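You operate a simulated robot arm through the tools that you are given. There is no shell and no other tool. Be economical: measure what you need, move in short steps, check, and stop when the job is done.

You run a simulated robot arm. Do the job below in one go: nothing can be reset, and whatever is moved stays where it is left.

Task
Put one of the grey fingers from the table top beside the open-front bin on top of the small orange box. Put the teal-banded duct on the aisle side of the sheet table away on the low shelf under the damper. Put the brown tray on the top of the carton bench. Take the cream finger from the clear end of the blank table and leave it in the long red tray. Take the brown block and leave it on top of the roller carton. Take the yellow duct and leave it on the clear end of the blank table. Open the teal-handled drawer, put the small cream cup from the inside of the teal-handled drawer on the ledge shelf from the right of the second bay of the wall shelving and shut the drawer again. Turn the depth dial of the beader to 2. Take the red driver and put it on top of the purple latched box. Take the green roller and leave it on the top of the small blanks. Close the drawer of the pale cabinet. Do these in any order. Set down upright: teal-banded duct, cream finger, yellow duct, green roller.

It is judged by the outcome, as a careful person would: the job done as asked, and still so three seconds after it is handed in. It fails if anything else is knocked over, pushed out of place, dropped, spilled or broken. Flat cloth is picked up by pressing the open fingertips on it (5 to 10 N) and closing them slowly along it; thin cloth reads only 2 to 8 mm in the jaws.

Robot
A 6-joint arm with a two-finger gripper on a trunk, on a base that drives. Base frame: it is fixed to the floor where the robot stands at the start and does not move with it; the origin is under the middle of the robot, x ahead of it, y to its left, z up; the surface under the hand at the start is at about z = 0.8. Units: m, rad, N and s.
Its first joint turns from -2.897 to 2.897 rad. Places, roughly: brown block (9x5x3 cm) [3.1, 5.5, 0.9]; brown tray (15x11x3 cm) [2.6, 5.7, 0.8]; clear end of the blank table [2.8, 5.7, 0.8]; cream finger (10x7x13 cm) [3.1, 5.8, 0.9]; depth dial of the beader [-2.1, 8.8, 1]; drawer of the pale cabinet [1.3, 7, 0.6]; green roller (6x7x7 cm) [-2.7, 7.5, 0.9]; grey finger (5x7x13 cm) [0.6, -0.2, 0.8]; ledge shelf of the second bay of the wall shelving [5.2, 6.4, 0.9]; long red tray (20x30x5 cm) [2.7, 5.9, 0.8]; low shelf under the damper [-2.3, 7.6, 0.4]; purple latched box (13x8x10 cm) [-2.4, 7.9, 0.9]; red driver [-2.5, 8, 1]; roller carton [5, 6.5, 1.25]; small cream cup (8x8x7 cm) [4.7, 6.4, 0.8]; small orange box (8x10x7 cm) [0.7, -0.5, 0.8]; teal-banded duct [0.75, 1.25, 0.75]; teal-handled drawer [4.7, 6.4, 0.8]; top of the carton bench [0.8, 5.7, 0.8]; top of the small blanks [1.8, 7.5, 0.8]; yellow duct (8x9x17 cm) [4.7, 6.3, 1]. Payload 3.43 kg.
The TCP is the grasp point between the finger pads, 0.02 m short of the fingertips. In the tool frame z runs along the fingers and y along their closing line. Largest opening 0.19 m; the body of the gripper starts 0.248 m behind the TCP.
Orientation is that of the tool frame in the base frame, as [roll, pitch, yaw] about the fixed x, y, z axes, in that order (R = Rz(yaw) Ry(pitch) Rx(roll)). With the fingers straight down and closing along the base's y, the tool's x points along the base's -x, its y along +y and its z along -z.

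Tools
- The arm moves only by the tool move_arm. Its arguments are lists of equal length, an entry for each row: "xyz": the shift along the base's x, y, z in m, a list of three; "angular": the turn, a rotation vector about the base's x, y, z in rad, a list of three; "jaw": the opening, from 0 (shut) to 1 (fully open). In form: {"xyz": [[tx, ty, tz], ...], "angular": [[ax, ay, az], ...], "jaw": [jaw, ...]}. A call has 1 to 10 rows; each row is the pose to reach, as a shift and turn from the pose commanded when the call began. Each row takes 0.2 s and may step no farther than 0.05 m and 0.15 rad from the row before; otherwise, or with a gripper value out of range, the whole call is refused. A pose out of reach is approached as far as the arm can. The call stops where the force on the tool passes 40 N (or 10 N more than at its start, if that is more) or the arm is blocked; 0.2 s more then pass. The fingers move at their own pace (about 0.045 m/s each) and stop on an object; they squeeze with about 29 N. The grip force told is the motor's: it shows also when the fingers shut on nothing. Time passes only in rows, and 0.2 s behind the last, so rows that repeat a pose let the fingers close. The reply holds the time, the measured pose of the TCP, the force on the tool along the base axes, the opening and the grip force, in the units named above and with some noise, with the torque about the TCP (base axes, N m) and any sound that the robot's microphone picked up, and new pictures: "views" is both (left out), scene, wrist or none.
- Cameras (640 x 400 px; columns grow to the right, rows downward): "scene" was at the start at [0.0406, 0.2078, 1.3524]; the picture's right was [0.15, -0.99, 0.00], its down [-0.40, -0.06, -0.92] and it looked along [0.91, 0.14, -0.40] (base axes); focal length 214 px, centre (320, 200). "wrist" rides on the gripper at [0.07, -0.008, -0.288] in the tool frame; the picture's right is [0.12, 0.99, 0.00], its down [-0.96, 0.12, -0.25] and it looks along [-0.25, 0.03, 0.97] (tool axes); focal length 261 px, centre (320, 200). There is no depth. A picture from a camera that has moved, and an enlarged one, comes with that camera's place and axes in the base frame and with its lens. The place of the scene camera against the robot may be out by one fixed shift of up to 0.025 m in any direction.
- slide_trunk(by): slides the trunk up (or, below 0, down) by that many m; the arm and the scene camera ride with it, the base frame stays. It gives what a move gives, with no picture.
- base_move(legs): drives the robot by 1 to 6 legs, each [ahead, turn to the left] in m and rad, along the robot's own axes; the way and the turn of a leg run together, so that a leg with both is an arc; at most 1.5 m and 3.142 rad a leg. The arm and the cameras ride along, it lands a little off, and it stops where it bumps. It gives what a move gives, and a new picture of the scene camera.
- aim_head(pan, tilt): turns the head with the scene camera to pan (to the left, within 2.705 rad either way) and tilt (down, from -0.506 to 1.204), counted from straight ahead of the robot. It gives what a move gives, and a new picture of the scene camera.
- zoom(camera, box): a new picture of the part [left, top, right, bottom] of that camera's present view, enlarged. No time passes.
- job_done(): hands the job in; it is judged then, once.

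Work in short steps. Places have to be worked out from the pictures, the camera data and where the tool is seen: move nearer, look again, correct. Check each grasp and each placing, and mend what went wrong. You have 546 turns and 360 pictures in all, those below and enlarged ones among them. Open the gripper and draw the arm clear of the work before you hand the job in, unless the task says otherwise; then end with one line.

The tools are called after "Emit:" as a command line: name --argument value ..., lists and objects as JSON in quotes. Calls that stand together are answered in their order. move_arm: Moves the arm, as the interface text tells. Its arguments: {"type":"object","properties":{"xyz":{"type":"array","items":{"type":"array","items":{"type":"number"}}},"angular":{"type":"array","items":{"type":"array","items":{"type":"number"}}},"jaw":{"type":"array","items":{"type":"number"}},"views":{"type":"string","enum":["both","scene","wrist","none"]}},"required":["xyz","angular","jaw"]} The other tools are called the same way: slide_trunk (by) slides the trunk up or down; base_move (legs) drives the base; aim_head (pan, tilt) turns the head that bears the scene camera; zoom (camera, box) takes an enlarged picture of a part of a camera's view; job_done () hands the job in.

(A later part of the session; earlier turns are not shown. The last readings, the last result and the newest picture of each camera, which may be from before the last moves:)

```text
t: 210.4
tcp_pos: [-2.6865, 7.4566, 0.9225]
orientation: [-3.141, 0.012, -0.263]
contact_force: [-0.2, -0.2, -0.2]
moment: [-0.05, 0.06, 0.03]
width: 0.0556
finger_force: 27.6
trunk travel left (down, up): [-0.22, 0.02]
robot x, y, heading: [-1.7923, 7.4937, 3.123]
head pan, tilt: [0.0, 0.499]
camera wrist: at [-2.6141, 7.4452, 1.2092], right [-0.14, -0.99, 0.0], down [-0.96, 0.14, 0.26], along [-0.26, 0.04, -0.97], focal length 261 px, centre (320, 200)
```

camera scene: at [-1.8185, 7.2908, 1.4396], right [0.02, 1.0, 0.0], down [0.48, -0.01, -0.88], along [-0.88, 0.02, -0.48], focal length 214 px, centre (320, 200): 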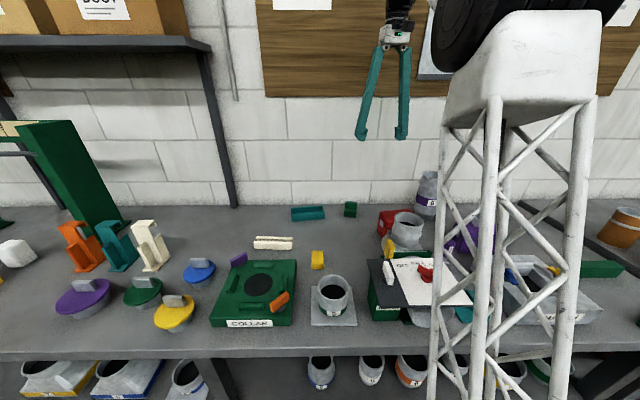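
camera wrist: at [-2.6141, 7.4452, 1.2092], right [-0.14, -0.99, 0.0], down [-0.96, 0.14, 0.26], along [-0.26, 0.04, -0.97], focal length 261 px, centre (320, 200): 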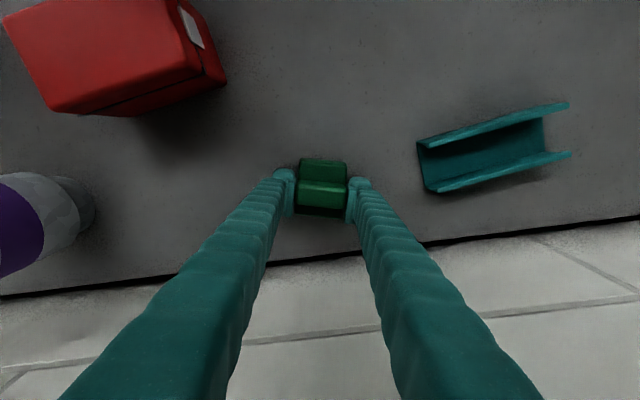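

Gripped (56 mm). Lift, retract, then back the base out and look toward the small blanks.

Emit:
move_arm --xyz '[[0, 0, 0.05], [0, 0, 0.1], [0, 0, 0.15], [0.02, 0, 0.19], [0.05, 0, 0.22], [0.09, 0, 0.24], [0.135, 0, 0.25], [0.18, 0, 0.25]]' --angular '[[0, 0, 0], [0, 0, 0], [0, 0, 0], [0, 0, 0], [0, 0, 0], [0, 0, 0], [0, 0, 0], [0, 0, 0]]' --jaw '[0, 0, 0, 0, 0, 0, 0, 0]' --views "none"

Emit:
base_move --legs '[[-0.8, 0], [0, -2.6]]'

Emit:
aim_head --pan -0.3 --tilt 0.3

```text
t: 212.2
tcp_pos: [-2.5078, 7.4537, 1.1733]
orientation: [-3.14, 0.011, -0.263]
contact_force: [-1.3, -1.0, -2.3]
moment: [0.02, -0.23, 0.0]
width: 0.0554
finger_force: 28.5
trunk travel left (down, up): [-0.22, 0.02]
robot x, y, heading: [-1.795, 7.4944, 3.125]
head pan, tilt: [0.0, 0.499]
```

```text
t: 223.3
tcp_pos: [-0.3334, 7.8008, 1.1745]
orientation: [-3.14, 0.012, -2.992]
contact_force: [-0.5, -0.5, -0.3]
moment: [0.01, -0.02, -0.02]
width: 0.0554
finger_force: 29.1
trunk travel left (down, up): [-0.22, 0.02]
robot x, y, heading: [-0.9729, 7.4826, 0.394]
head pan, tilt: [0.0, 0.499]
camera scene: at [-1.0102, 7.6694, 1.4396], right [0.38, -0.92, 0.0], down [-0.44, -0.18, -0.88], along [0.81, 0.34, -0.48], focal length 214 px, centre (320, 200)
```

scene: 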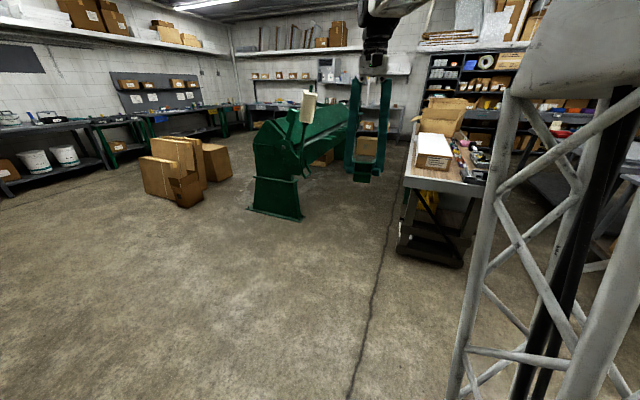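

```text
t: 224.1
tcp_pos: [-0.333, 7.8014, 1.1737]
orientation: [3.141, 0.013, -2.993]
contact_force: [0.0, 0.5, -1.3]
moment: [0.01, 0.0, 0.0]
width: 0.0553
finger_force: 29.2
trunk travel left (down, up): [-0.22, 0.02]
robot x, y, heading: [-0.9756, 7.4794, 0.391]
head pan, tilt: [-0.3, 0.3]
camera scene: at [-1.0014, 7.6433, 1.4579], right [0.09, -1.0, 0.0], down [-0.29, -0.03, -0.96], along [0.95, 0.09, -0.3], focal length 214 px, centre (320, 200)
```

scene: 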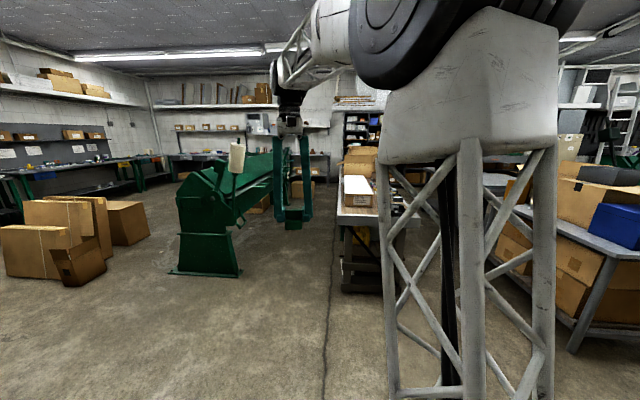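

I turn the robot to the right so the cart and cabinet come into the unobstructed left of the view.

Emit:
base_move --legs '[[0, -0.4], [0.9, 0], [0, -0.5]]'

Emit:
aim_head --pan 0.45 --tilt 0.4

```text
t: 231.5
tcp_pos: [0.5464, 7.1372, 1.1746]
orientation: [-3.14, 0.012, 2.37]
contact_force: [-0.2, 0.8, -1.1]
moment: [-0.01, -0.02, 0.02]
width: 0.0554
finger_force: 28.6
trunk travel left (down, up): [-0.22, 0.02]
robot x, y, heading: [-0.0992, 7.4488, -0.529]
head pan, tilt: [-0.3, 0.3]
camera scene: at [0.0228, 7.5782, 1.458], right [-0.74, -0.68, 0.0], down [-0.2, 0.22, -0.96], along [0.65, -0.7, -0.3], focal length 214 px, centre (320, 200)
```

scene: 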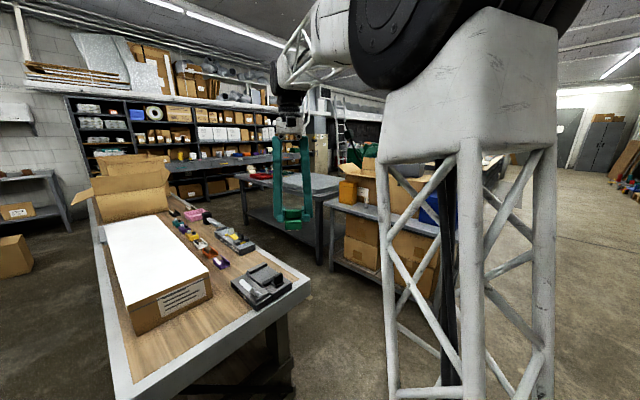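

```text
t: 232.6
tcp_pos: [0.5462, 7.1383, 1.1752]
orientation: [-3.139, 0.013, 2.37]
contact_force: [-0.4, 0.3, -1.5]
moment: [-0.02, 0.02, 0.0]
width: 0.0554
finger_force: 28.4
trunk travel left (down, up): [-0.22, 0.02]
robot x, y, heading: [-0.0972, 7.448, -0.529]
head pan, tilt: [0.45, 0.4]
camera scene: at [0.052, 7.6398, 1.4487], right [-0.08, -1.0, 0.0], down [-0.39, 0.03, -0.92], along [0.92, -0.07, -0.39], focal length 214 px, centre (320, 200)
```

scene: 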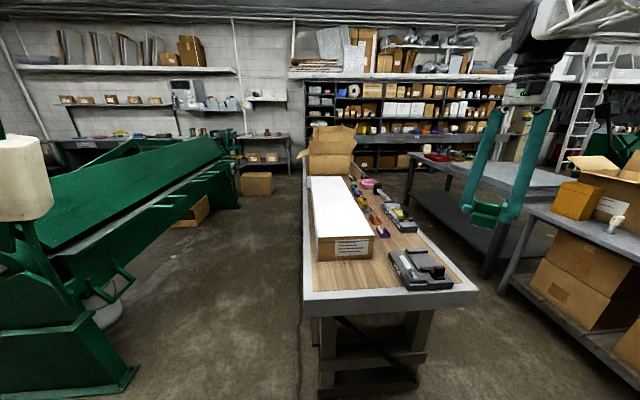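

Emit:
zoom --camera "scene" --box '[290, 110, 490, 310]'

```text
2.00 times, centred on (390, 210) of scene
camera zoom: at [0.052, 7.6398, 1.4487], right [-0.08, -1.0, 0.0], down [-0.39, 0.03, -0.92], along [0.92, -0.07, -0.39], focal length 429 px, centre (180, 180)
```

zoom: 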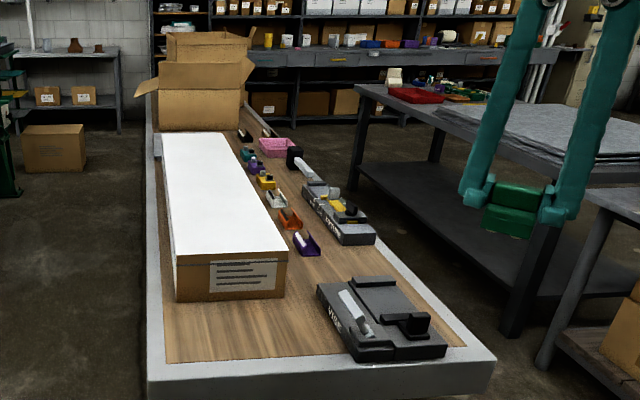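

Emit:
zoom --camera "scene" --box '[285, 120, 365, 200]'

Emit:
aim_head --pan 0.85 --tilt 0.5

```text
5.00 times, centred on (325, 160) of scene
camera zoom: at [0.052, 7.6398, 1.4487], right [-0.08, -1.0, 0.0], down [-0.39, 0.03, -0.92], along [0.92, -0.07, -0.39], focal length 1072 px, centre (295, 400)
```

zoom: 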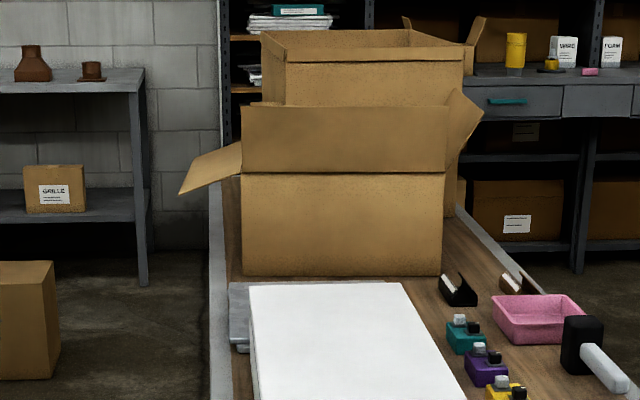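

```text
t: 233.5
tcp_pos: [0.5465, 7.1375, 1.1746]
orientation: [-3.139, 0.013, 2.369]
contact_force: [0.6, 0.6, -1.3]
moment: [-0.01, 0.02, -0.03]
width: 0.0553
finger_force: 28.8
trunk travel left (down, up): [-0.22, 0.02]
robot x, y, heading: [-0.0979, 7.4498, -0.527]
head pan, tilt: [0.85, 0.499]
camera scene: at [0.0459, 7.6758, 1.4396], right [0.32, -0.95, 0.0], down [-0.45, -0.15, -0.88], along [0.83, 0.28, -0.48], focal length 214 px, centre (320, 200)
```

scene: 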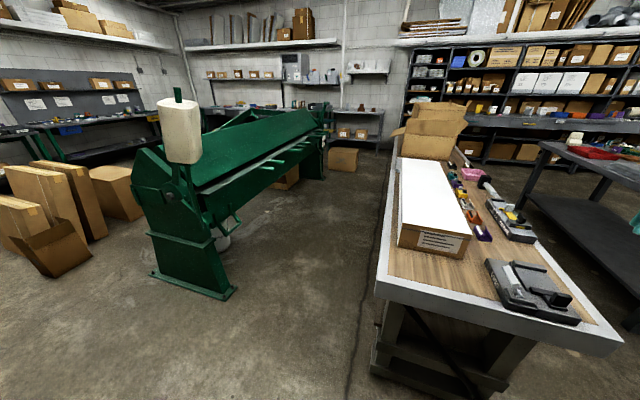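

The "small blanks" are the grey sheet stack partly behind the white-topped box, about x 1.76–2.15, y 7.3–7.62. I'll enter the corridor between the shear and the table.

Emit:
base_move --legs '[[0, 2.1], [0.66, 0], [0, -1.571]]'

Emit:
aim_head --pan 0.0 --tilt 0.5

```text
t: 246.4
tcp_pos: [0.6404, 8.1437, 1.1742]
orientation: [-3.139, 0.014, 2.856]
contact_force: [0.3, 0.7, -1.6]
moment: [0.01, 0.01, -0.04]
width: 0.0554
finger_force: 28.7
trunk travel left (down, up): [-0.22, 0.02]
robot x, y, heading: [-0.0745, 8.1175, -0.042]
head pan, tilt: [0.85, 0.499]
camera scene: at [-0.0549, 8.381, 1.4396], right [0.72, -0.69, 0.0], down [-0.33, -0.35, -0.88], along [0.61, 0.64, -0.48], focal length 214 px, centre (320, 200)
```

scene: 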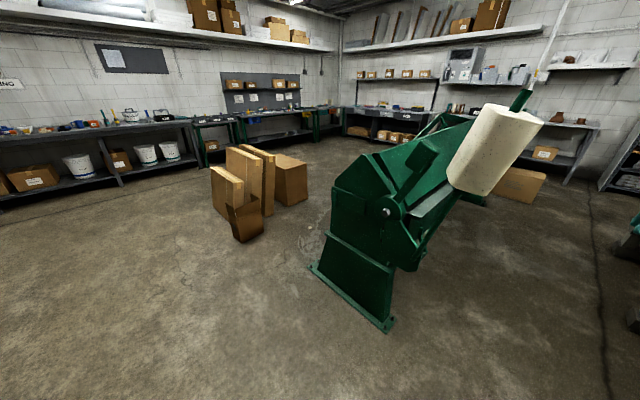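

```text
t: 247.6
tcp_pos: [0.6408, 8.145, 1.1737]
orientation: [-3.139, 0.012, 2.858]
contact_force: [-0.3, 0.8, -1.4]
moment: [0.0, 0.0, 0.01]
width: 0.0552
finger_force: 28.5
trunk travel left (down, up): [-0.22, 0.02]
robot x, y, heading: [-0.0756, 8.1208, -0.044]
head pan, tilt: [0.0, 0.499]
camera scene: at [-0.0267, 8.3114, 1.4396], right [-0.04, -1.0, 0.0], down [-0.48, 0.02, -0.88], along [0.88, -0.03, -0.48], focal length 214 px, centre (320, 200)
```

scene: 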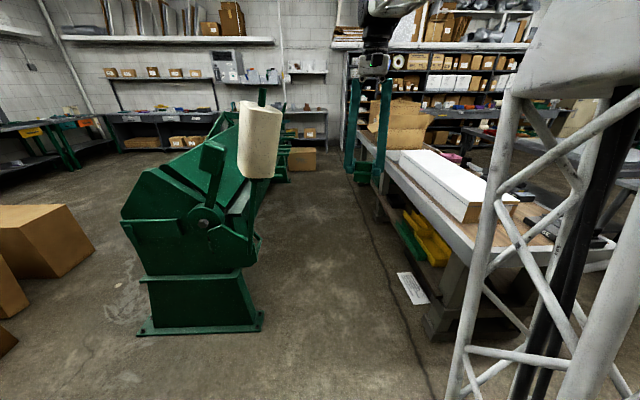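

I keep to the table side so the head clears the shear's counterweight, and drive in 1.3 m.

Emit:
base_move --legs '[[0, -0.045], [0.7, 0]]'

Emit:
base_move --legs '[[0.6, 0]]'

```text
t: 251.8
tcp_pos: [1.3442, 8.0675, 1.1745]
orientation: [-3.141, 0.013, 2.828]
contact_force: [0.1, 0.1, -1.4]
moment: [0.05, 0.02, 0.0]
width: 0.0552
finger_force: 29.2
trunk travel left (down, up): [-0.22, 0.02]
robot x, y, heading: [0.6278, 8.0662, -0.067]
head pan, tilt: [0.0, 0.499]
camera scene: at [0.681, 8.2551, 1.4396], right [-0.07, -1.0, 0.0], down [-0.48, 0.03, -0.88], along [0.88, -0.06, -0.48], focal length 214 px, centre (320, 200)
```

scene: 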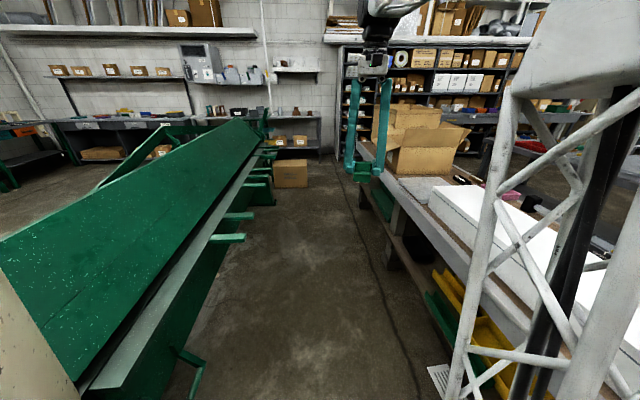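

```text
t: 255.2
tcp_pos: [1.945, 8.0173, 1.1762]
orientation: [-3.141, 0.014, 2.818]
contact_force: [-0.1, -0.1, -0.9]
moment: [0.0, -0.03, 0.0]
width: 0.0553
finger_force: 29.4
trunk travel left (down, up): [-0.22, 0.02]
robot x, y, heading: [1.2292, 8.0222, -0.078]
head pan, tilt: [0.0, 0.499]
camera scene: at [1.2854, 8.2102, 1.4396], right [-0.08, -1.0, 0.0], down [-0.48, 0.04, -0.88], along [0.88, -0.07, -0.48], focal length 214 px, centre (320, 200)
```

scene: 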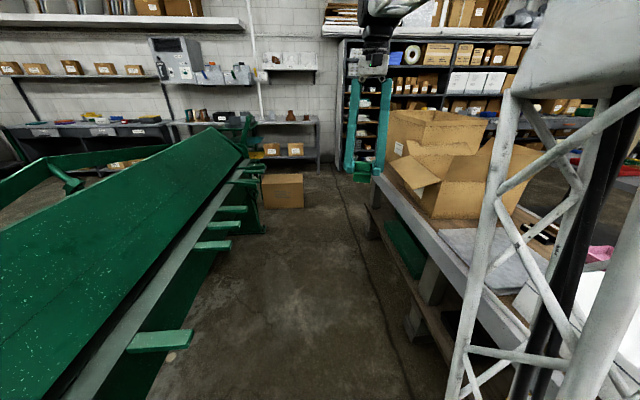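

The stack's near-left edge is y≈7.58, x≈1.73–2.05. I swing the hand over toward (1.87, 7.5).

Emit:
move_arm --xyz '[[-0.01, -0.04, 0.01], [-0.02, -0.085, 0.02], [-0.03, -0.13, 0.03], [-0.04, -0.175, 0.04], [-0.05, -0.22, 0.05], [-0.055, -0.265, 0.05], [-0.06, -0.31, 0.05], [-0.065, -0.355, 0.05], [-0.07, -0.4, 0.05], [-0.075, -0.445, 0.05]]' --angular '[[0, 0, 0], [0, 0, 0], [0, 0, 0], [0, 0, 0], [0, 0, 0], [0, 0, 0], [0, 0, 0], [0, 0, 0], [0, 0, 0], [0, 0, 0]]' --jaw '[0, 0, 0, 0, 0, 0, 0, 0, 0, 0]' --views "both"

```text
t: 257.4
tcp_pos: [1.87, 7.5755, 1.2237]
orientation: [-3.141, 0.011, 2.82]
contact_force: [0.9, 0.2, -0.8]
moment: [-0.19, 0.01, -0.01]
width: 0.0555
finger_force: 29.0
trunk travel left (down, up): [-0.22, 0.02]
robot x, y, heading: [1.2332, 8.0163, -0.082]
head pan, tilt: [0.0, 0.499]
camera scene: at [1.2855, 8.2104, 1.4395], right [-0.08, -1.0, 0.0], down [-0.48, 0.04, -0.88], along [0.88, -0.07, -0.48], focal length 214 px, centre (320, 200)
camera wrist: at [1.7976, 7.5893, 1.5108], right [0.2, 0.98, 0.0], down [0.95, -0.19, 0.26], along [0.25, -0.06, -0.97], focal length 261 px, centre (320, 200)
```

scene: 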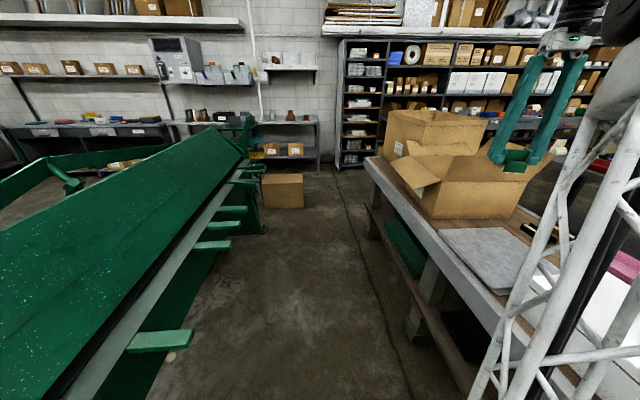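
wrist: 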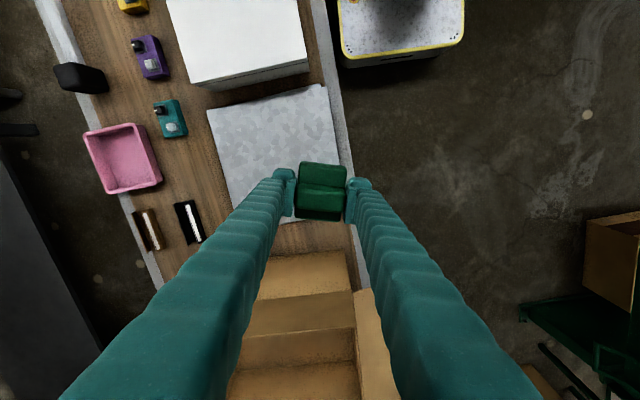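

Stack centre ≈(1.86, 7.45), ~0.32×0.27. I shift over it and lower.

Emit:
move_arm --xyz '[[-0.01, -0.045, 0], [-0.02, -0.09, 0], [-0.02, -0.115, -0.03], [-0.02, -0.115, -0.08], [-0.02, -0.115, -0.13], [-0.02, -0.115, -0.18], [-0.02, -0.115, -0.23], [-0.02, -0.115, -0.27], [-0.02, -0.115, -0.3]]' --angular '[[0, 0, 0], [0, 0, 0], [0, 0, 0], [0, 0, 0], [0, 0, 0], [0, 0, 0], [0, 0, 0], [0, 0, 0], [0, 0, 0]]' --jaw '[0, 0, 0, 0, 0, 0, 0, 0, 0]' --views "both"

```text
t: 259.4
tcp_pos: [1.8527, 7.457, 0.9224]
orientation: [-3.139, 0.013, 2.819]
contact_force: [-0.1, 0.2, -0.6]
moment: [-0.1, -0.03, -0.02]
width: 0.0554
finger_force: 28.6
trunk travel left (down, up): [-0.22, 0.02]
robot x, y, heading: [1.2288, 8.0228, -0.072]
head pan, tilt: [0.0, 0.499]
camera scene: at [1.2853, 8.21, 1.4396], right [-0.08, -1.0, 0.0], down [-0.48, 0.04, -0.88], along [0.88, -0.07, -0.48], focal length 214 px, centre (320, 200)
camera wrist: at [1.7796, 7.473, 1.2087], right [0.2, 0.98, 0.0], down [0.95, -0.19, 0.26], along [0.25, -0.06, -0.97], focal length 261 px, centre (320, 200)
```

scene: 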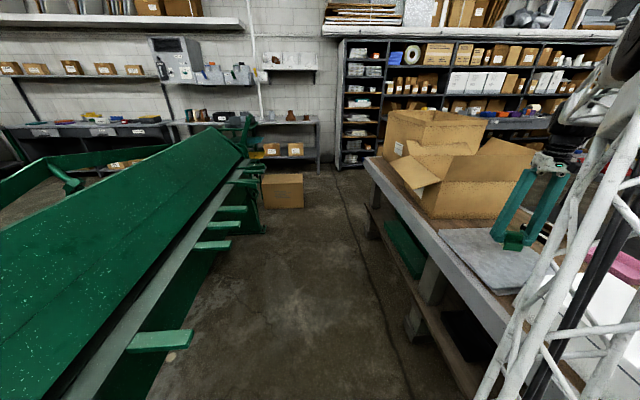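
wrist: 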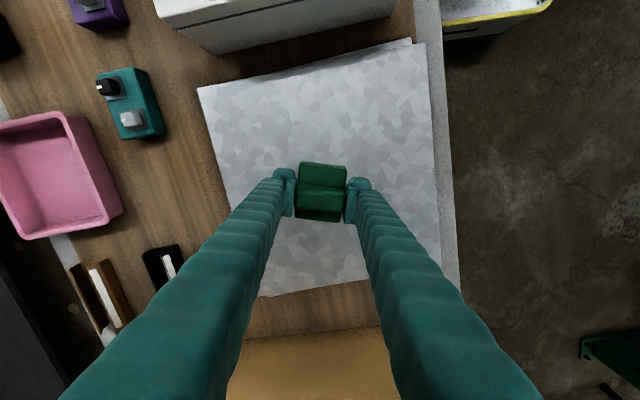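

Well over the stack. Lower in small steps until contact.

Emit:
move_arm --xyz '[[0, 0, -0.015], [0, 0, -0.03], [0, 0, -0.04], [0, 0, -0.05], [0, 0, -0.056], [0, 0, -0.062], [0, 0, -0.068], [0, 0, -0.074]]' --angular '[[0, 0, 0], [0, 0, 0], [0, 0, 0], [0, 0, 0], [0, 0, 0], [0, 0, 0], [0, 0, 0], [0, 0, 0]]' --jaw '[0, 0, 0, 0, 0, 0, 0, 0]' --views "none"

```text
t: 260.9
tcp_pos: [1.8509, 7.4587, 0.8638]
orientation: [-3.137, 0.015, 2.82]
contact_force: [-4.6, 4.7, 17.1]
moment: [0.68, 0.15, 0.14]
width: 0.0552
finger_force: 28.7
trunk travel left (down, up): [-0.22, 0.02]
robot x, y, heading: [1.2343, 8.0196, -0.085]
head pan, tilt: [0.0, 0.499]
stopped in row 7: the force on the tool passed its limit at 49 N (the readings are from after the stop); the commanded pose is now the measured one
```

Contact at tcp z≈0.864. Ease, open, lift.

Emit:
move_arm --xyz '[[0, 0, 0.002], [0, 0, 0.002], [0, 0, 0.002], [0, 0, 0.002], [0, 0, 0.04], [0, 0, 0.09], [0, 0, 0.14], [0, 0, 0.19], [0, 0, 0.24], [0, 0, 0.29]]' --angular '[[0, 0, 0], [0, 0, 0], [0, 0, 0], [0, 0, 0], [0, 0, 0], [0, 0, 0], [0, 0, 0], [0, 0, 0], [0, 0, 0], [0, 0, 0]]' --jaw '[0, 0.35, 0.45, 0.45, 0.45, 0.45, 0.45, 0.45, 0.45, 0.45]' --views "wrist"

```text
t: 263.1
tcp_pos: [1.8489, 7.4546, 1.1506]
orientation: [-3.141, 0.013, 2.817]
contact_force: [0.2, 0.4, -0.6]
moment: [0.05, 0.07, -0.01]
width: 0.0855
finger_force: 0.0
trunk travel left (down, up): [-0.22, 0.02]
robot x, y, heading: [1.228, 8.0242, -0.071]
head pan, tilt: [0.0, 0.499]
camera wrist: at [1.7753, 7.4711, 1.4366], right [0.2, 0.98, 0.0], down [0.95, -0.19, 0.26], along [0.25, -0.06, -0.97], focal length 261 px, centre (320, 200)
```

wrist: 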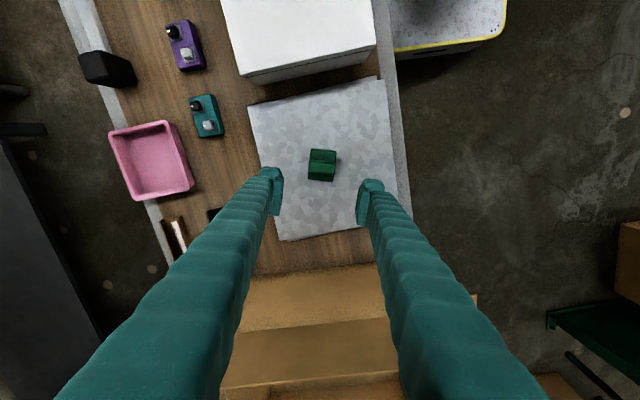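

Placed. Swing the arm back ahead and reverse out of the corridor.

Emit:
move_arm --xyz '[[0, 0.03, 0.035], [0, 0.075, 0.05], [0, 0.12, 0.06], [0, 0.165, 0.07], [0, 0.21, 0.07], [0.01, 0.255, 0.07], [0.02, 0.3, 0.07], [0.03, 0.345, 0.07], [0.04, 0.39, 0.07], [0.05, 0.435, 0.07]]' --angular '[[0, 0, 0], [0, 0, 0], [0, 0, 0], [0, 0, 0], [0, 0, 0], [0, 0, 0], [0, 0, 0], [0, 0, 0], [0, 0, 0], [0, 0, 0]]' --jaw '[0.45, 0.45, 0.45, 0.45, 0.45, 0.45, 0.45, 0.45, 0.45, 0.45]' --views "none"

Emit:
base_move --legs '[[-0.7, 0]]'

Emit:
base_move --legs '[[-0.9, 0], [0, -1.3]]'

```text
t: 265.3
tcp_pos: [1.9003, 7.892, 1.2234]
orientation: [3.141, 0.013, 2.82]
contact_force: [-0.1, -1.5, -0.5]
moment: [0.12, -0.02, 0.02]
width: 0.0855
finger_force: 0.0
trunk travel left (down, up): [-0.22, 0.02]
robot x, y, heading: [1.232, 8.0191, -0.082]
head pan, tilt: [0.0, 0.499]
```

```text
t: 269.2
tcp_pos: [1.2011, 7.947, 1.2234]
orientation: [-3.139, 0.014, 2.821]
contact_force: [-0.5, 0.4, -0.5]
moment: [-0.01, 0.01, -0.04]
width: 0.0856
finger_force: 0.1
trunk travel left (down, up): [-0.22, 0.02]
robot x, y, heading: [0.5294, 8.0736, -0.078]
head pan, tilt: [0.0, 0.499]
camera scene: at [0.5855, 8.2643, 1.4396], right [-0.08, -1.0, 0.0], down [-0.48, 0.04, -0.88], along [0.88, -0.07, -0.48], focal length 214 px, centre (320, 200)
```

scene: 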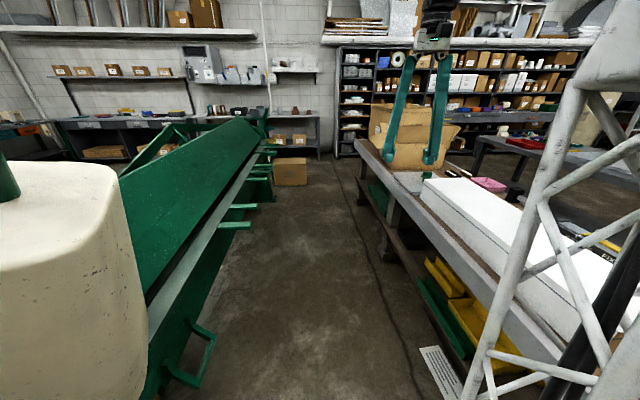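

```text
t: 277.3
tcp_pos: [-0.3261, 7.4671, 1.224]
orientation: [-3.141, 0.015, 1.508]
contact_force: [0.0, 1.1, -0.3]
moment: [0.01, 0.03, 0.02]
width: 0.0854
finger_force: 0.0
trunk travel left (down, up): [-0.22, 0.02]
robot x, y, heading: [-0.3741, 8.1522, -1.39]
head pan, tilt: [0.0, 0.499]
camera scene: at [-0.1644, 8.1494, 1.4396], right [-0.98, -0.18, 0.0], down [-0.09, 0.47, -0.88], along [0.16, -0.86, -0.48], focal length 214 px, centre (320, 200)
```

scene: 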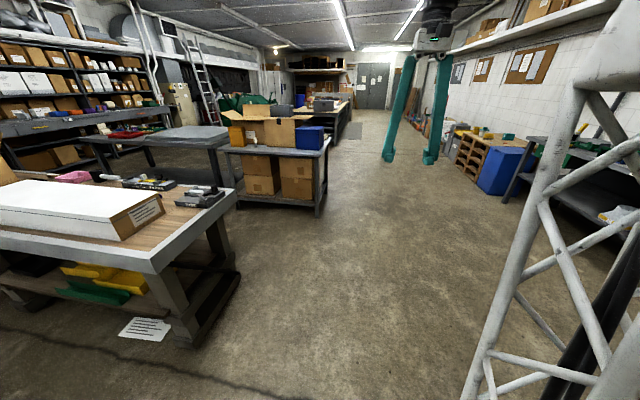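

I drive down past the table end and turn into the lane on its south side to find the pale cabinet's drawer.

Emit:
base_move --legs '[[1.5, 0], [0.22, 0], [0, 1.39]]'

Emit:
aim_head --pan 0.3 --tilt 0.5

```text
t: 289.6
tcp_pos: [0.6008, 6.3536, 1.2235]
orientation: [-3.14, 0.014, 2.868]
contact_force: [-0.1, -0.1, -0.2]
moment: [0.0, -0.03, 0.02]
width: 0.0859
finger_force: 0.0
trunk travel left (down, up): [-0.22, 0.02]
robot x, y, heading: [-0.0695, 6.4495, -0.027]
head pan, tilt: [0.0, 0.499]
camera scene: at [-0.029, 6.6404, 1.4396], right [-0.03, -1.0, 0.0], down [-0.48, 0.01, -0.88], along [0.88, -0.03, -0.48], focal length 214 px, centre (320, 200)
```

scene: 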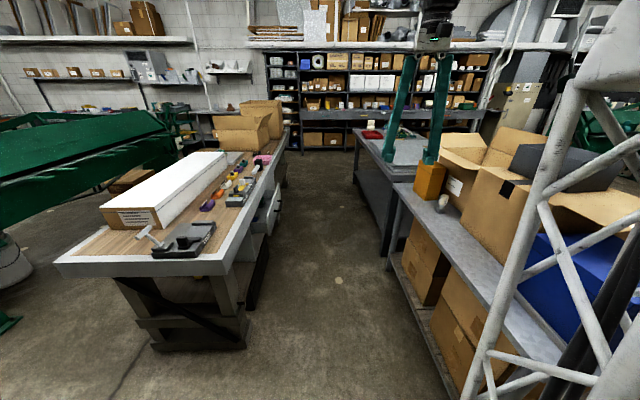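

```text
t: 290.4
tcp_pos: [0.6004, 6.3534, 1.2232]
orientation: [-3.139, 0.014, 2.87]
contact_force: [-0.4, -0.7, -0.2]
moment: [0.03, 0.0, -0.01]
width: 0.0854
finger_force: 0.0
trunk travel left (down, up): [-0.22, 0.02]
robot x, y, heading: [-0.0747, 6.443, -0.025]
head pan, tilt: [0.3, 0.499]
camera scene: at [-0.0322, 6.6674, 1.4396], right [0.27, -0.96, 0.0], down [-0.46, -0.13, -0.88], along [0.85, 0.23, -0.48], focal length 214 px, centre (320, 200)
```

scene: 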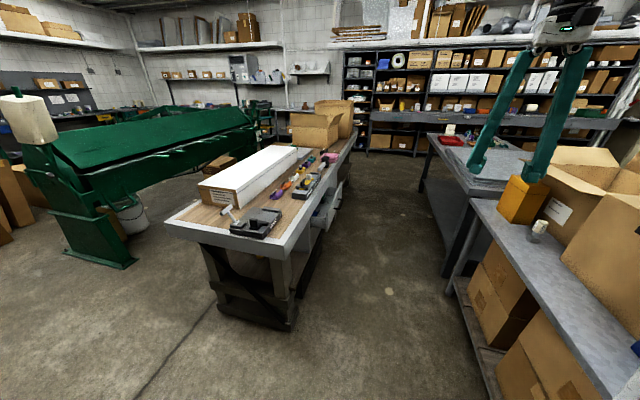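

Emit:
zoom --camera "scene" --box '[230, 140, 390, 260]'

```text
3.33 times, centred on (310, 200) of scene
camera zoom: at [-0.0322, 6.6674, 1.4396], right [0.27, -0.96, 0.0], down [-0.46, -0.13, -0.88], along [0.85, 0.23, -0.48], focal length 715 px, centre (353, 200)
```

zoom: 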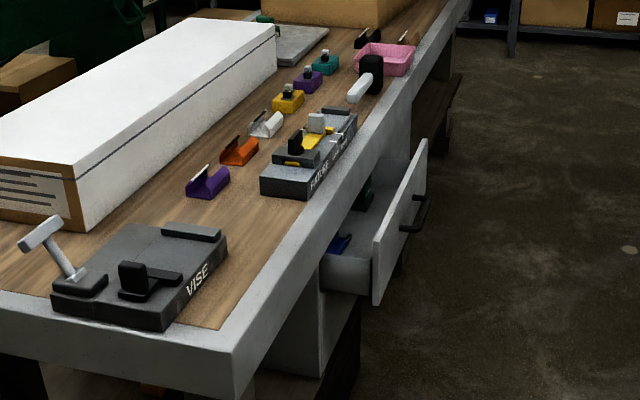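

The pale cabinet's drawer is open ~10 cm, its front at y≈6.92, x≈1.12–1.64, z≈0.6. I drive in 0.68 m along the lane to reach it from the side.

Emit:
base_move --legs '[[0, 0.05], [0.68, 0]]'

Emit:
aim_head --pan 0.5 --tilt 0.75

```text
t: 294.6
tcp_pos: [1.2859, 6.4177, 1.2233]
orientation: [-3.139, 0.014, 2.934]
contact_force: [0.7, -0.4, 0.4]
moment: [0.0, 0.0, 0.01]
width: 0.0853
finger_force: 0.1
trunk travel left (down, up): [-0.22, 0.02]
robot x, y, heading: [0.604, 6.4701, 0.036]
head pan, tilt: [0.3, 0.499]
camera scene: at [0.6326, 6.6886, 1.4396], right [0.33, -0.94, 0.0], down [-0.45, -0.16, -0.88], along [0.83, 0.29, -0.48], focal length 214 px, centre (320, 200)
```

scene: 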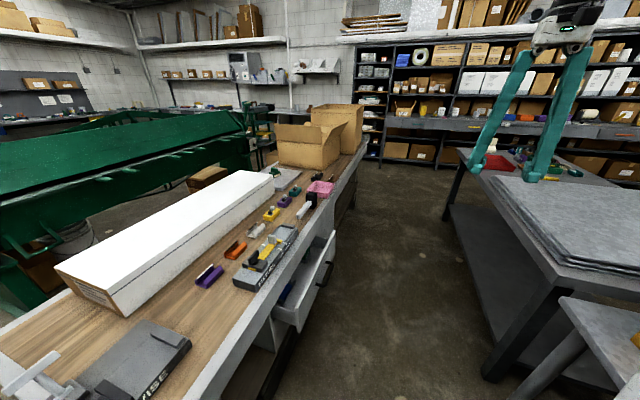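

```text
t: 295.4
tcp_pos: [1.2855, 6.4171, 1.2227]
orientation: [-3.139, 0.015, 2.934]
contact_force: [0.2, 1.0, 0.8]
moment: [0.01, 0.03, 0.03]
width: 0.0854
finger_force: 0.1
trunk travel left (down, up): [-0.22, 0.02]
robot x, y, heading: [0.6056, 6.4677, 0.035]
head pan, tilt: [0.499, 0.75]
camera scene: at [0.6181, 6.7009, 1.4177], right [0.51, -0.86, 0.0], down [-0.59, -0.35, -0.73], along [0.63, 0.37, -0.68], focal length 214 px, centre (320, 200)
```

scene: 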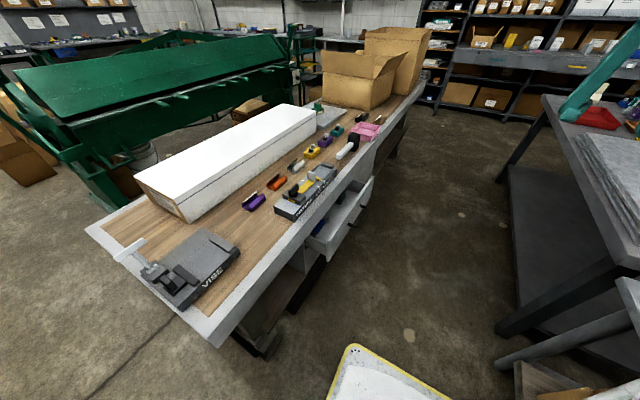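

Emit:
zoom --camera "scene" --box '[280, 150, 400, 270]'

```text
3.33 times, centred on (340, 210) of scene
camera zoom: at [0.6181, 6.7009, 1.4177], right [0.51, -0.86, 0.0], down [-0.59, -0.35, -0.73], along [0.63, 0.37, -0.68], focal length 715 px, centre (253, 167)
```

zoom: 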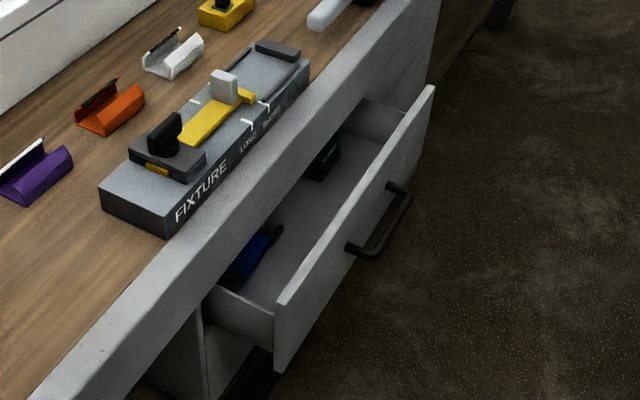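

Drawer face near x 1.10–1.63 at y≈6.945, top z≈0.68, handle at x≈1.28+. I shut the jaws, lower the trunk and pose the hand in front of the face left of the handle.

Emit:
slide_trunk --by -0.2

Emit:
move_arm --xyz '[[-0.02, 0.045, 0], [-0.04, 0.09, -0.01], [-0.06, 0.135, -0.02], [-0.08, 0.18, -0.03], [-0.1, 0.225, -0.04], [-0.116, 0.265, -0.06], [-0.116, 0.3, -0.09]]' --angular '[[0, 0, 0.12], [0, 0, 0.24], [0, 0, 0.36], [0, 0, 0.48], [0, 0, 0.6], [0, 0, 0.709], [0, 0, 0.709]]' --jaw '[0.3, 0.15, 0, 0, 0, 0, 0]' --views "scene"

```text
t: 297.6
tcp_pos: [1.2857, 6.4165, 1.0226]
orientation: [-3.14, 0.014, 2.934]
contact_force: [-0.1, -0.1, 1.3]
moment: [0.02, 0.0, 0.0]
width: 0.0856
finger_force: 0.0
trunk travel left (down, up): [-0.02, 0.22]
robot x, y, heading: [0.6058, 6.4698, 0.034]
head pan, tilt: [0.499, 0.75]
```

```text
refused: row 2 steps farther than a row can; nothing moved
```

Emit:
move_arm --xyz '[[-0.02, 0.04, 0], [-0.04, 0.08, -0.01], [-0.06, 0.12, -0.02], [-0.08, 0.16, -0.03], [-0.1, 0.2, -0.04], [-0.116, 0.24, -0.06], [-0.116, 0.27, -0.09], [-0.116, 0.3, -0.12]]' --angular '[[0, 0, 0.12], [0, 0, 0.24], [0, 0, 0.36], [0, 0, 0.48], [0, 0, 0.6], [0, 0, 0.709], [0, 0, 0.709], [0, 0, 0.709]]' --jaw '[0.3, 0.15, 0, 0, 0, 0, 0, 0]' --views "scene"

```text
t: 299.4
tcp_pos: [1.1707, 6.7184, 0.9028]
orientation: [-3.14, 0.015, -2.641]
contact_force: [-0.5, -0.8, 0.2]
moment: [0.11, -0.06, 0.0]
width: 0.0001
finger_force: 28.4
trunk travel left (down, up): [-0.02, 0.22]
robot x, y, heading: [0.6046, 6.4653, 0.038]
head pan, tilt: [0.499, 0.75]
camera scene: at [0.6178, 6.7007, 1.2177], right [0.51, -0.86, 0.0], down [-0.59, -0.35, -0.73], along [0.63, 0.37, -0.68], focal length 214 px, centre (320, 200)
```

scene: 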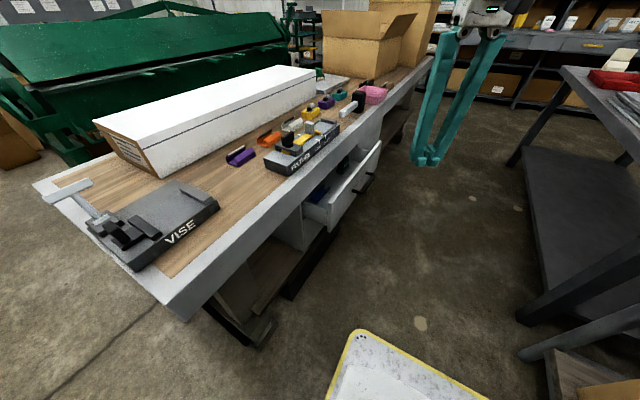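

Tilt and descend in front of the drawer.

Emit:
move_arm --xyz '[[0, 0, -0.03], [0, 0.01, -0.07], [0, 0.02, -0.11], [0, 0.03, -0.15], [0, 0.04, -0.19], [0, 0.05, -0.23], [0, 0.06, -0.255]]' --angular '[[0.06, -0.11, 0], [0.12, -0.22, 0], [0.18, -0.33, 0], [0.216, -0.395, 0], [0.216, -0.395, 0], [0.216, -0.395, 0], [0.216, -0.395, 0]]' --jaw '[0, 0, 0, 0, 0, 0, 0]' --views "both"

```text
t: 300.9
tcp_pos: [1.1655, 6.7776, 0.6479]
orientation: [-3.139, 0.466, -2.64]
contact_force: [-0.1, 0.2, -0.3]
moment: [0.07, 0.01, 0.01]
width: 0.0003
finger_force: 29.0
trunk travel left (down, up): [-0.02, 0.22]
robot x, y, heading: [0.6056, 6.47, 0.034]
head pan, tilt: [0.499, 0.75]
camera scene: at [0.6177, 6.7008, 1.2177], right [0.51, -0.86, 0.0], down [-0.59, -0.35, -0.73], along [0.63, 0.37, -0.68], focal length 214 px, centre (320, 200)
camera wrist: at [1.0007, 6.6774, 0.8726], right [-0.57, 0.82, -0.06], down [0.6, 0.46, 0.65], along [0.56, 0.34, -0.76], focal length 261 px, centre (320, 200)
```

scene: 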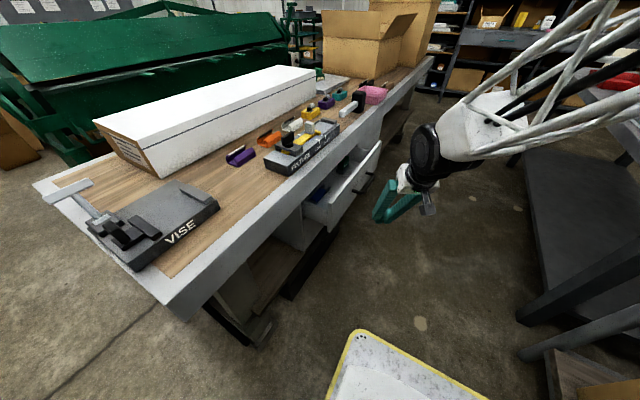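
wrist: 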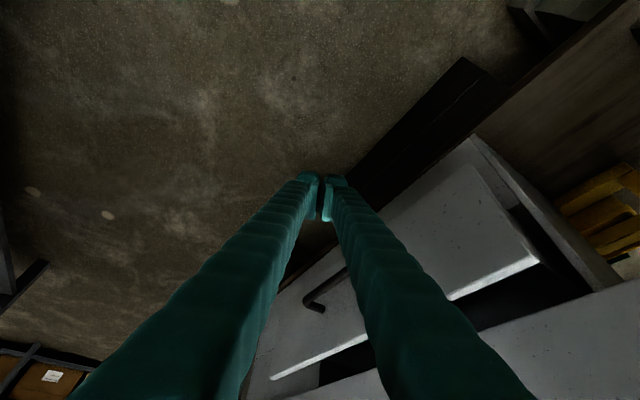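

Face at y≈6.96, z 0.545–0.71; the fingertip is left of the handle. I push in +y.

Emit:
move_arm --xyz '[[0.025, 0.03, -0.01], [0.05, 0.07, -0.01], [0.05, 0.11, -0.01], [0.05, 0.145, -0.01], [0.05, 0.17, -0.01], [0.05, 0.19, -0.01]]' --angular '[[0, 0, 0], [0, 0, 0], [0, 0, 0], [0, 0, 0], [0, 0, 0], [0, 0, 0]]' --jaw '[0, 0, 0, 0, 0, 0]' --views "both"

```text
t: 302.4
tcp_pos: [1.2165, 6.9662, 0.6376]
orientation: [-3.137, 0.463, -2.641]
contact_force: [-8.1, -0.4, -10.1]
moment: [-0.11, 0.03, 0.2]
width: 0.0
finger_force: 29.2
trunk travel left (down, up): [-0.02, 0.22]
robot x, y, heading: [0.6028, 6.4672, 0.038]
head pan, tilt: [0.499, 0.75]
camera scene: at [0.6179, 6.7012, 1.2174], right [0.51, -0.86, 0.0], down [-0.59, -0.35, -0.73], along [0.63, 0.37, -0.68], focal length 214 px, centre (320, 200)
camera wrist: at [1.0521, 6.8678, 0.8641], right [-0.57, 0.82, -0.06], down [0.6, 0.46, 0.65], along [0.56, 0.34, -0.76], focal length 261 px, centre (320, 200)
```

scene: 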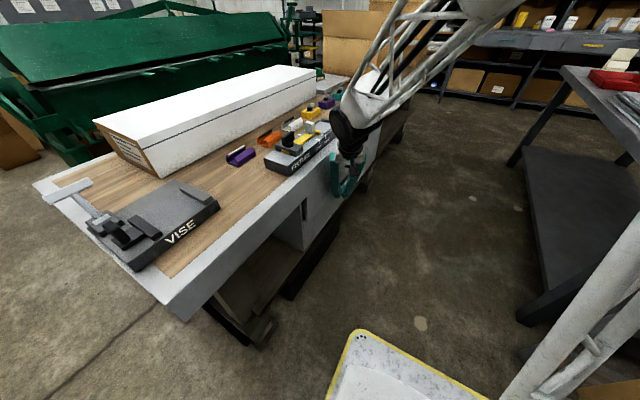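
wrist: 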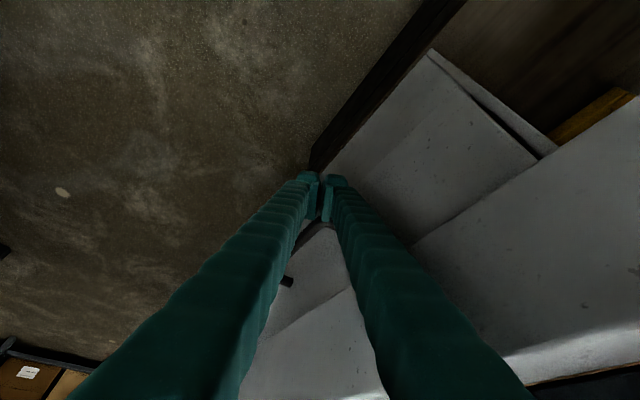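

Nearly closed; I push on until firm resistance.

Emit:
move_arm --xyz '[[0, 0.015, 0], [0, 0.03, 0], [0, 0.045, 0], [0, 0.06, 0]]' --angular '[[0, 0, 0], [0, 0, 0], [0, 0, 0], [0, 0, 0]]' --jaw '[0, 0, 0, 0]' --views "wrist"

```text
t: 302.9
tcp_pos: [1.2146, 6.9787, 0.6337]
orientation: [-3.133, 0.454, -2.643]
contact_force: [-0.2, 0.6, -0.5]
moment: [0.1, -0.12, 0.0]
width: 0.0
finger_force: 28.8
trunk travel left (down, up): [-0.02, 0.22]
robot x, y, heading: [0.6034, 6.464, 0.037]
head pan, tilt: [0.499, 0.75]
stopped in row 2: the force on the tool passed its limit at 90 N (the readings are from after the stop); the commanded pose is now the measured one
camera wrist: at [1.0513, 6.8827, 0.8614], right [-0.57, 0.82, -0.06], down [0.61, 0.47, 0.64], along [0.56, 0.33, -0.76], focal length 261 px, centre (320, 200)
```

wrist: 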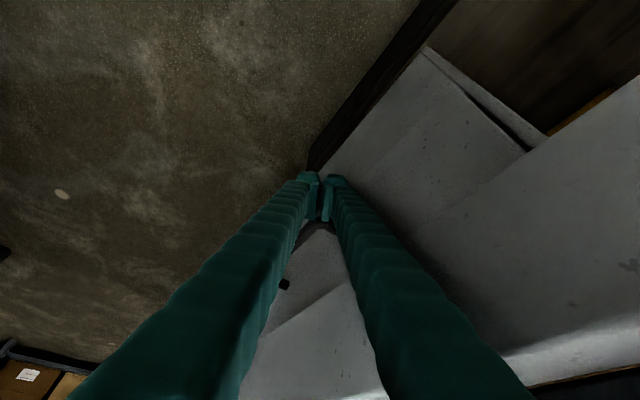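

A hard stop. I retract and check the drawer.

Emit:
move_arm --xyz '[[0, -0.04, 0], [-0.02, -0.08, 0], [-0.04, -0.12, 0.01], [-0.06, -0.16, 0.03], [-0.06, -0.19, 0.06], [-0.06, -0.22, 0.09]]' --angular '[[0, 0, 0], [0, 0, 0], [0, 0, 0], [0, 0, 0], [0, 0, 0], [0, 0, 0]]' --jaw '[0, 0, 0, 0, 0, 0]' --views "both"

Emit:
zoom --camera "scene" --box '[240, 110, 440, 260]'

```text
t: 304.2
tcp_pos: [1.1548, 6.7579, 0.722]
orientation: [-3.133, 0.455, -2.642]
contact_force: [0.3, 1.1, -0.8]
moment: [-0.09, 0.04, 0.0]
width: 0.0001
finger_force: 29.6
trunk travel left (down, up): [-0.02, 0.22]
robot x, y, heading: [0.6023, 6.4686, 0.035]
head pan, tilt: [0.499, 0.75]
camera scene: at [0.6188, 6.7012, 1.2175], right [0.51, -0.86, 0.0], down [-0.59, -0.35, -0.73], along [0.63, 0.37, -0.68], focal length 214 px, centre (320, 200)
camera wrist: at [0.9914, 6.6607, 0.9492], right [-0.57, 0.82, -0.06], down [0.61, 0.47, 0.64], along [0.56, 0.33, -0.76], focal length 261 px, centre (320, 200)
```

scene: 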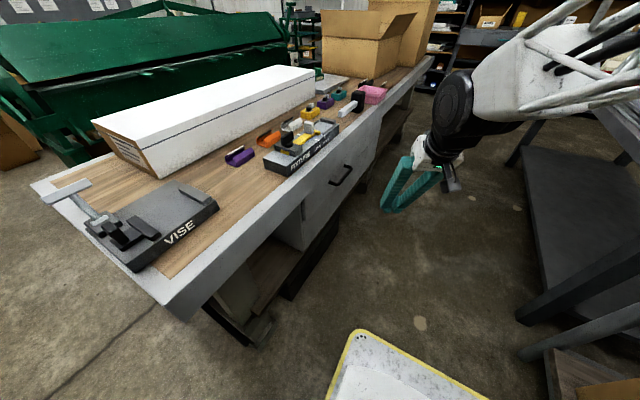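
wrist: 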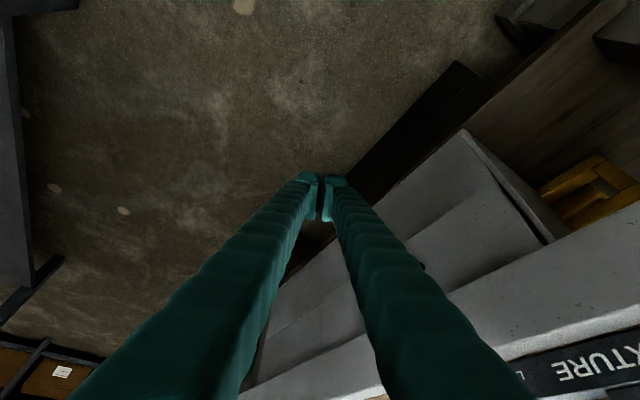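

```text
2.67 times, centred on (340, 185) of scene
camera zoom: at [0.6188, 6.7012, 1.2175], right [0.51, -0.86, 0.0], down [-0.59, -0.35, -0.73], along [0.63, 0.37, -0.68], focal length 572 px, centre (267, 240)
```

zoom: 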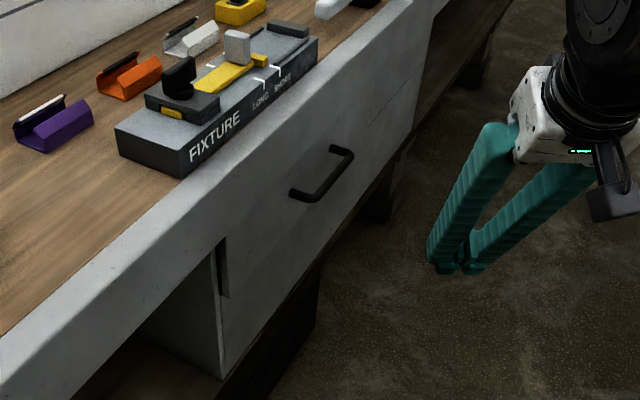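

Emit:
zoom --camera "scene" --box '[300, 150, 400, 230]'

```text
5.00 times, centred on (350, 190) of scene
camera zoom: at [0.6188, 6.7012, 1.2175], right [0.51, -0.86, 0.0], down [-0.59, -0.35, -0.73], along [0.63, 0.37, -0.68], focal length 1072 px, centre (170, 250)
```

zoom: 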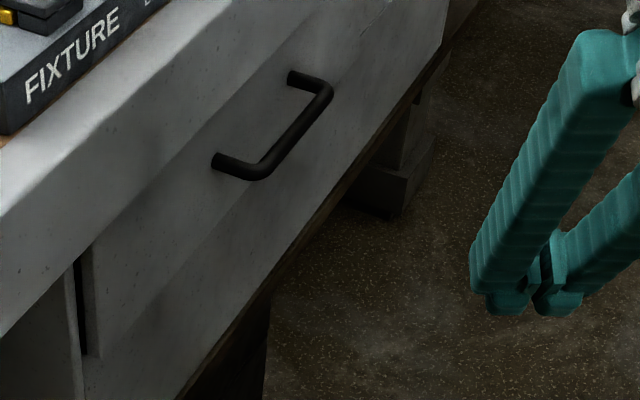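

There may still be a small gap, possibly because the finger touched the table apron. I push again lower with a flatter hand.

Emit:
move_arm --xyz '[[0.01, 0.02, -0.03], [0.02, 0.04, -0.06], [0.03, 0.07, -0.09], [0.045, 0.1, -0.11], [0.045, 0.13, -0.12], [0.045, 0.15, -0.12]]' --angular '[[0.06, -0.09, 0], [0.12, -0.18, 0], [0.18, -0.27, 0], [0.22, -0.334, 0], [0.22, -0.334, 0], [0.22, -0.334, 0]]' --jaw '[0, 0, 0, 0, 0, 0]' --views "both"

```text
t: 305.9
tcp_pos: [1.2228, 6.8367, 0.5883]
orientation: [-3.007, 0.748, -2.703]
contact_force: [-0.8, 0.6, 0.3]
moment: [-0.04, -0.03, 0.02]
width: 0.0
finger_force: 29.2
out of reach, approached as far as the arm can: row 2, 3, 4, 5, 6
trunk travel left (down, up): [-0.02, 0.22]
robot x, y, heading: [0.6025, 6.4669, 0.032]
head pan, tilt: [0.499, 0.75]
stopped in row 6: the arm was blocked; the commanded pose is now the measured one
camera scene: at [0.6185, 6.701, 1.2176], right [0.51, -0.86, 0.0], down [-0.59, -0.35, -0.73], along [0.63, 0.37, -0.68], focal length 214 px, centre (320, 200)
camera wrist: at [0.9869, 6.7592, 0.7507], right [-0.41, 0.89, -0.18], down [0.43, 0.37, 0.82], along [0.8, 0.26, -0.54], focal length 261 px, centre (320, 200)
```

scene: 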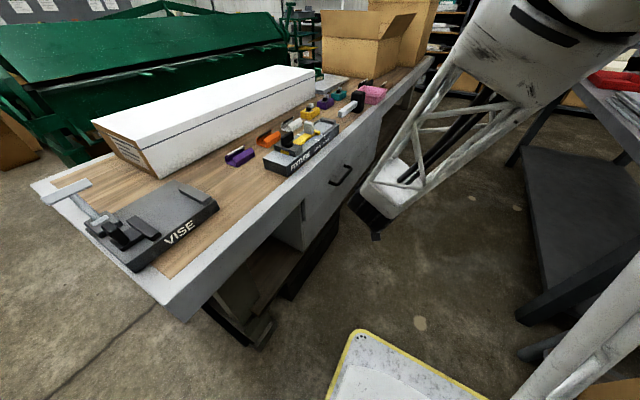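
wrist: 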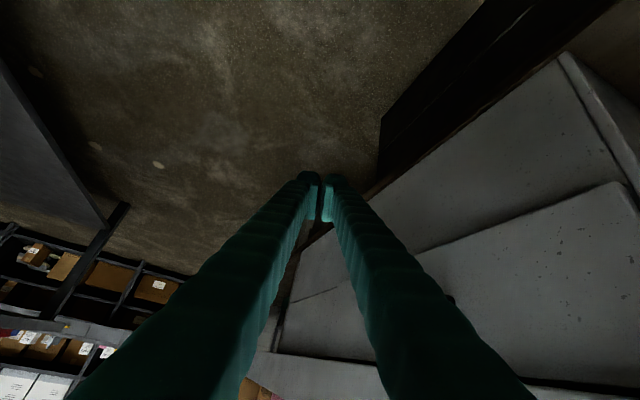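

Emit:
zoom --camera "wrist" --box '[400, 20, 640, 240]'

```text
1.82 times, centred on (520, 130) of wrist
camera zoom: at [0.9869, 6.7592, 0.7507], right [-0.41, 0.89, -0.18], down [0.43, 0.37, 0.82], along [0.8, 0.26, -0.54], focal length 474 px, centre (-44, 327)
```

zoom: 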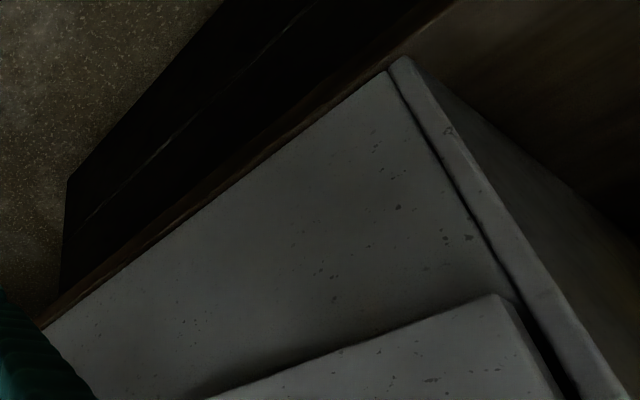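

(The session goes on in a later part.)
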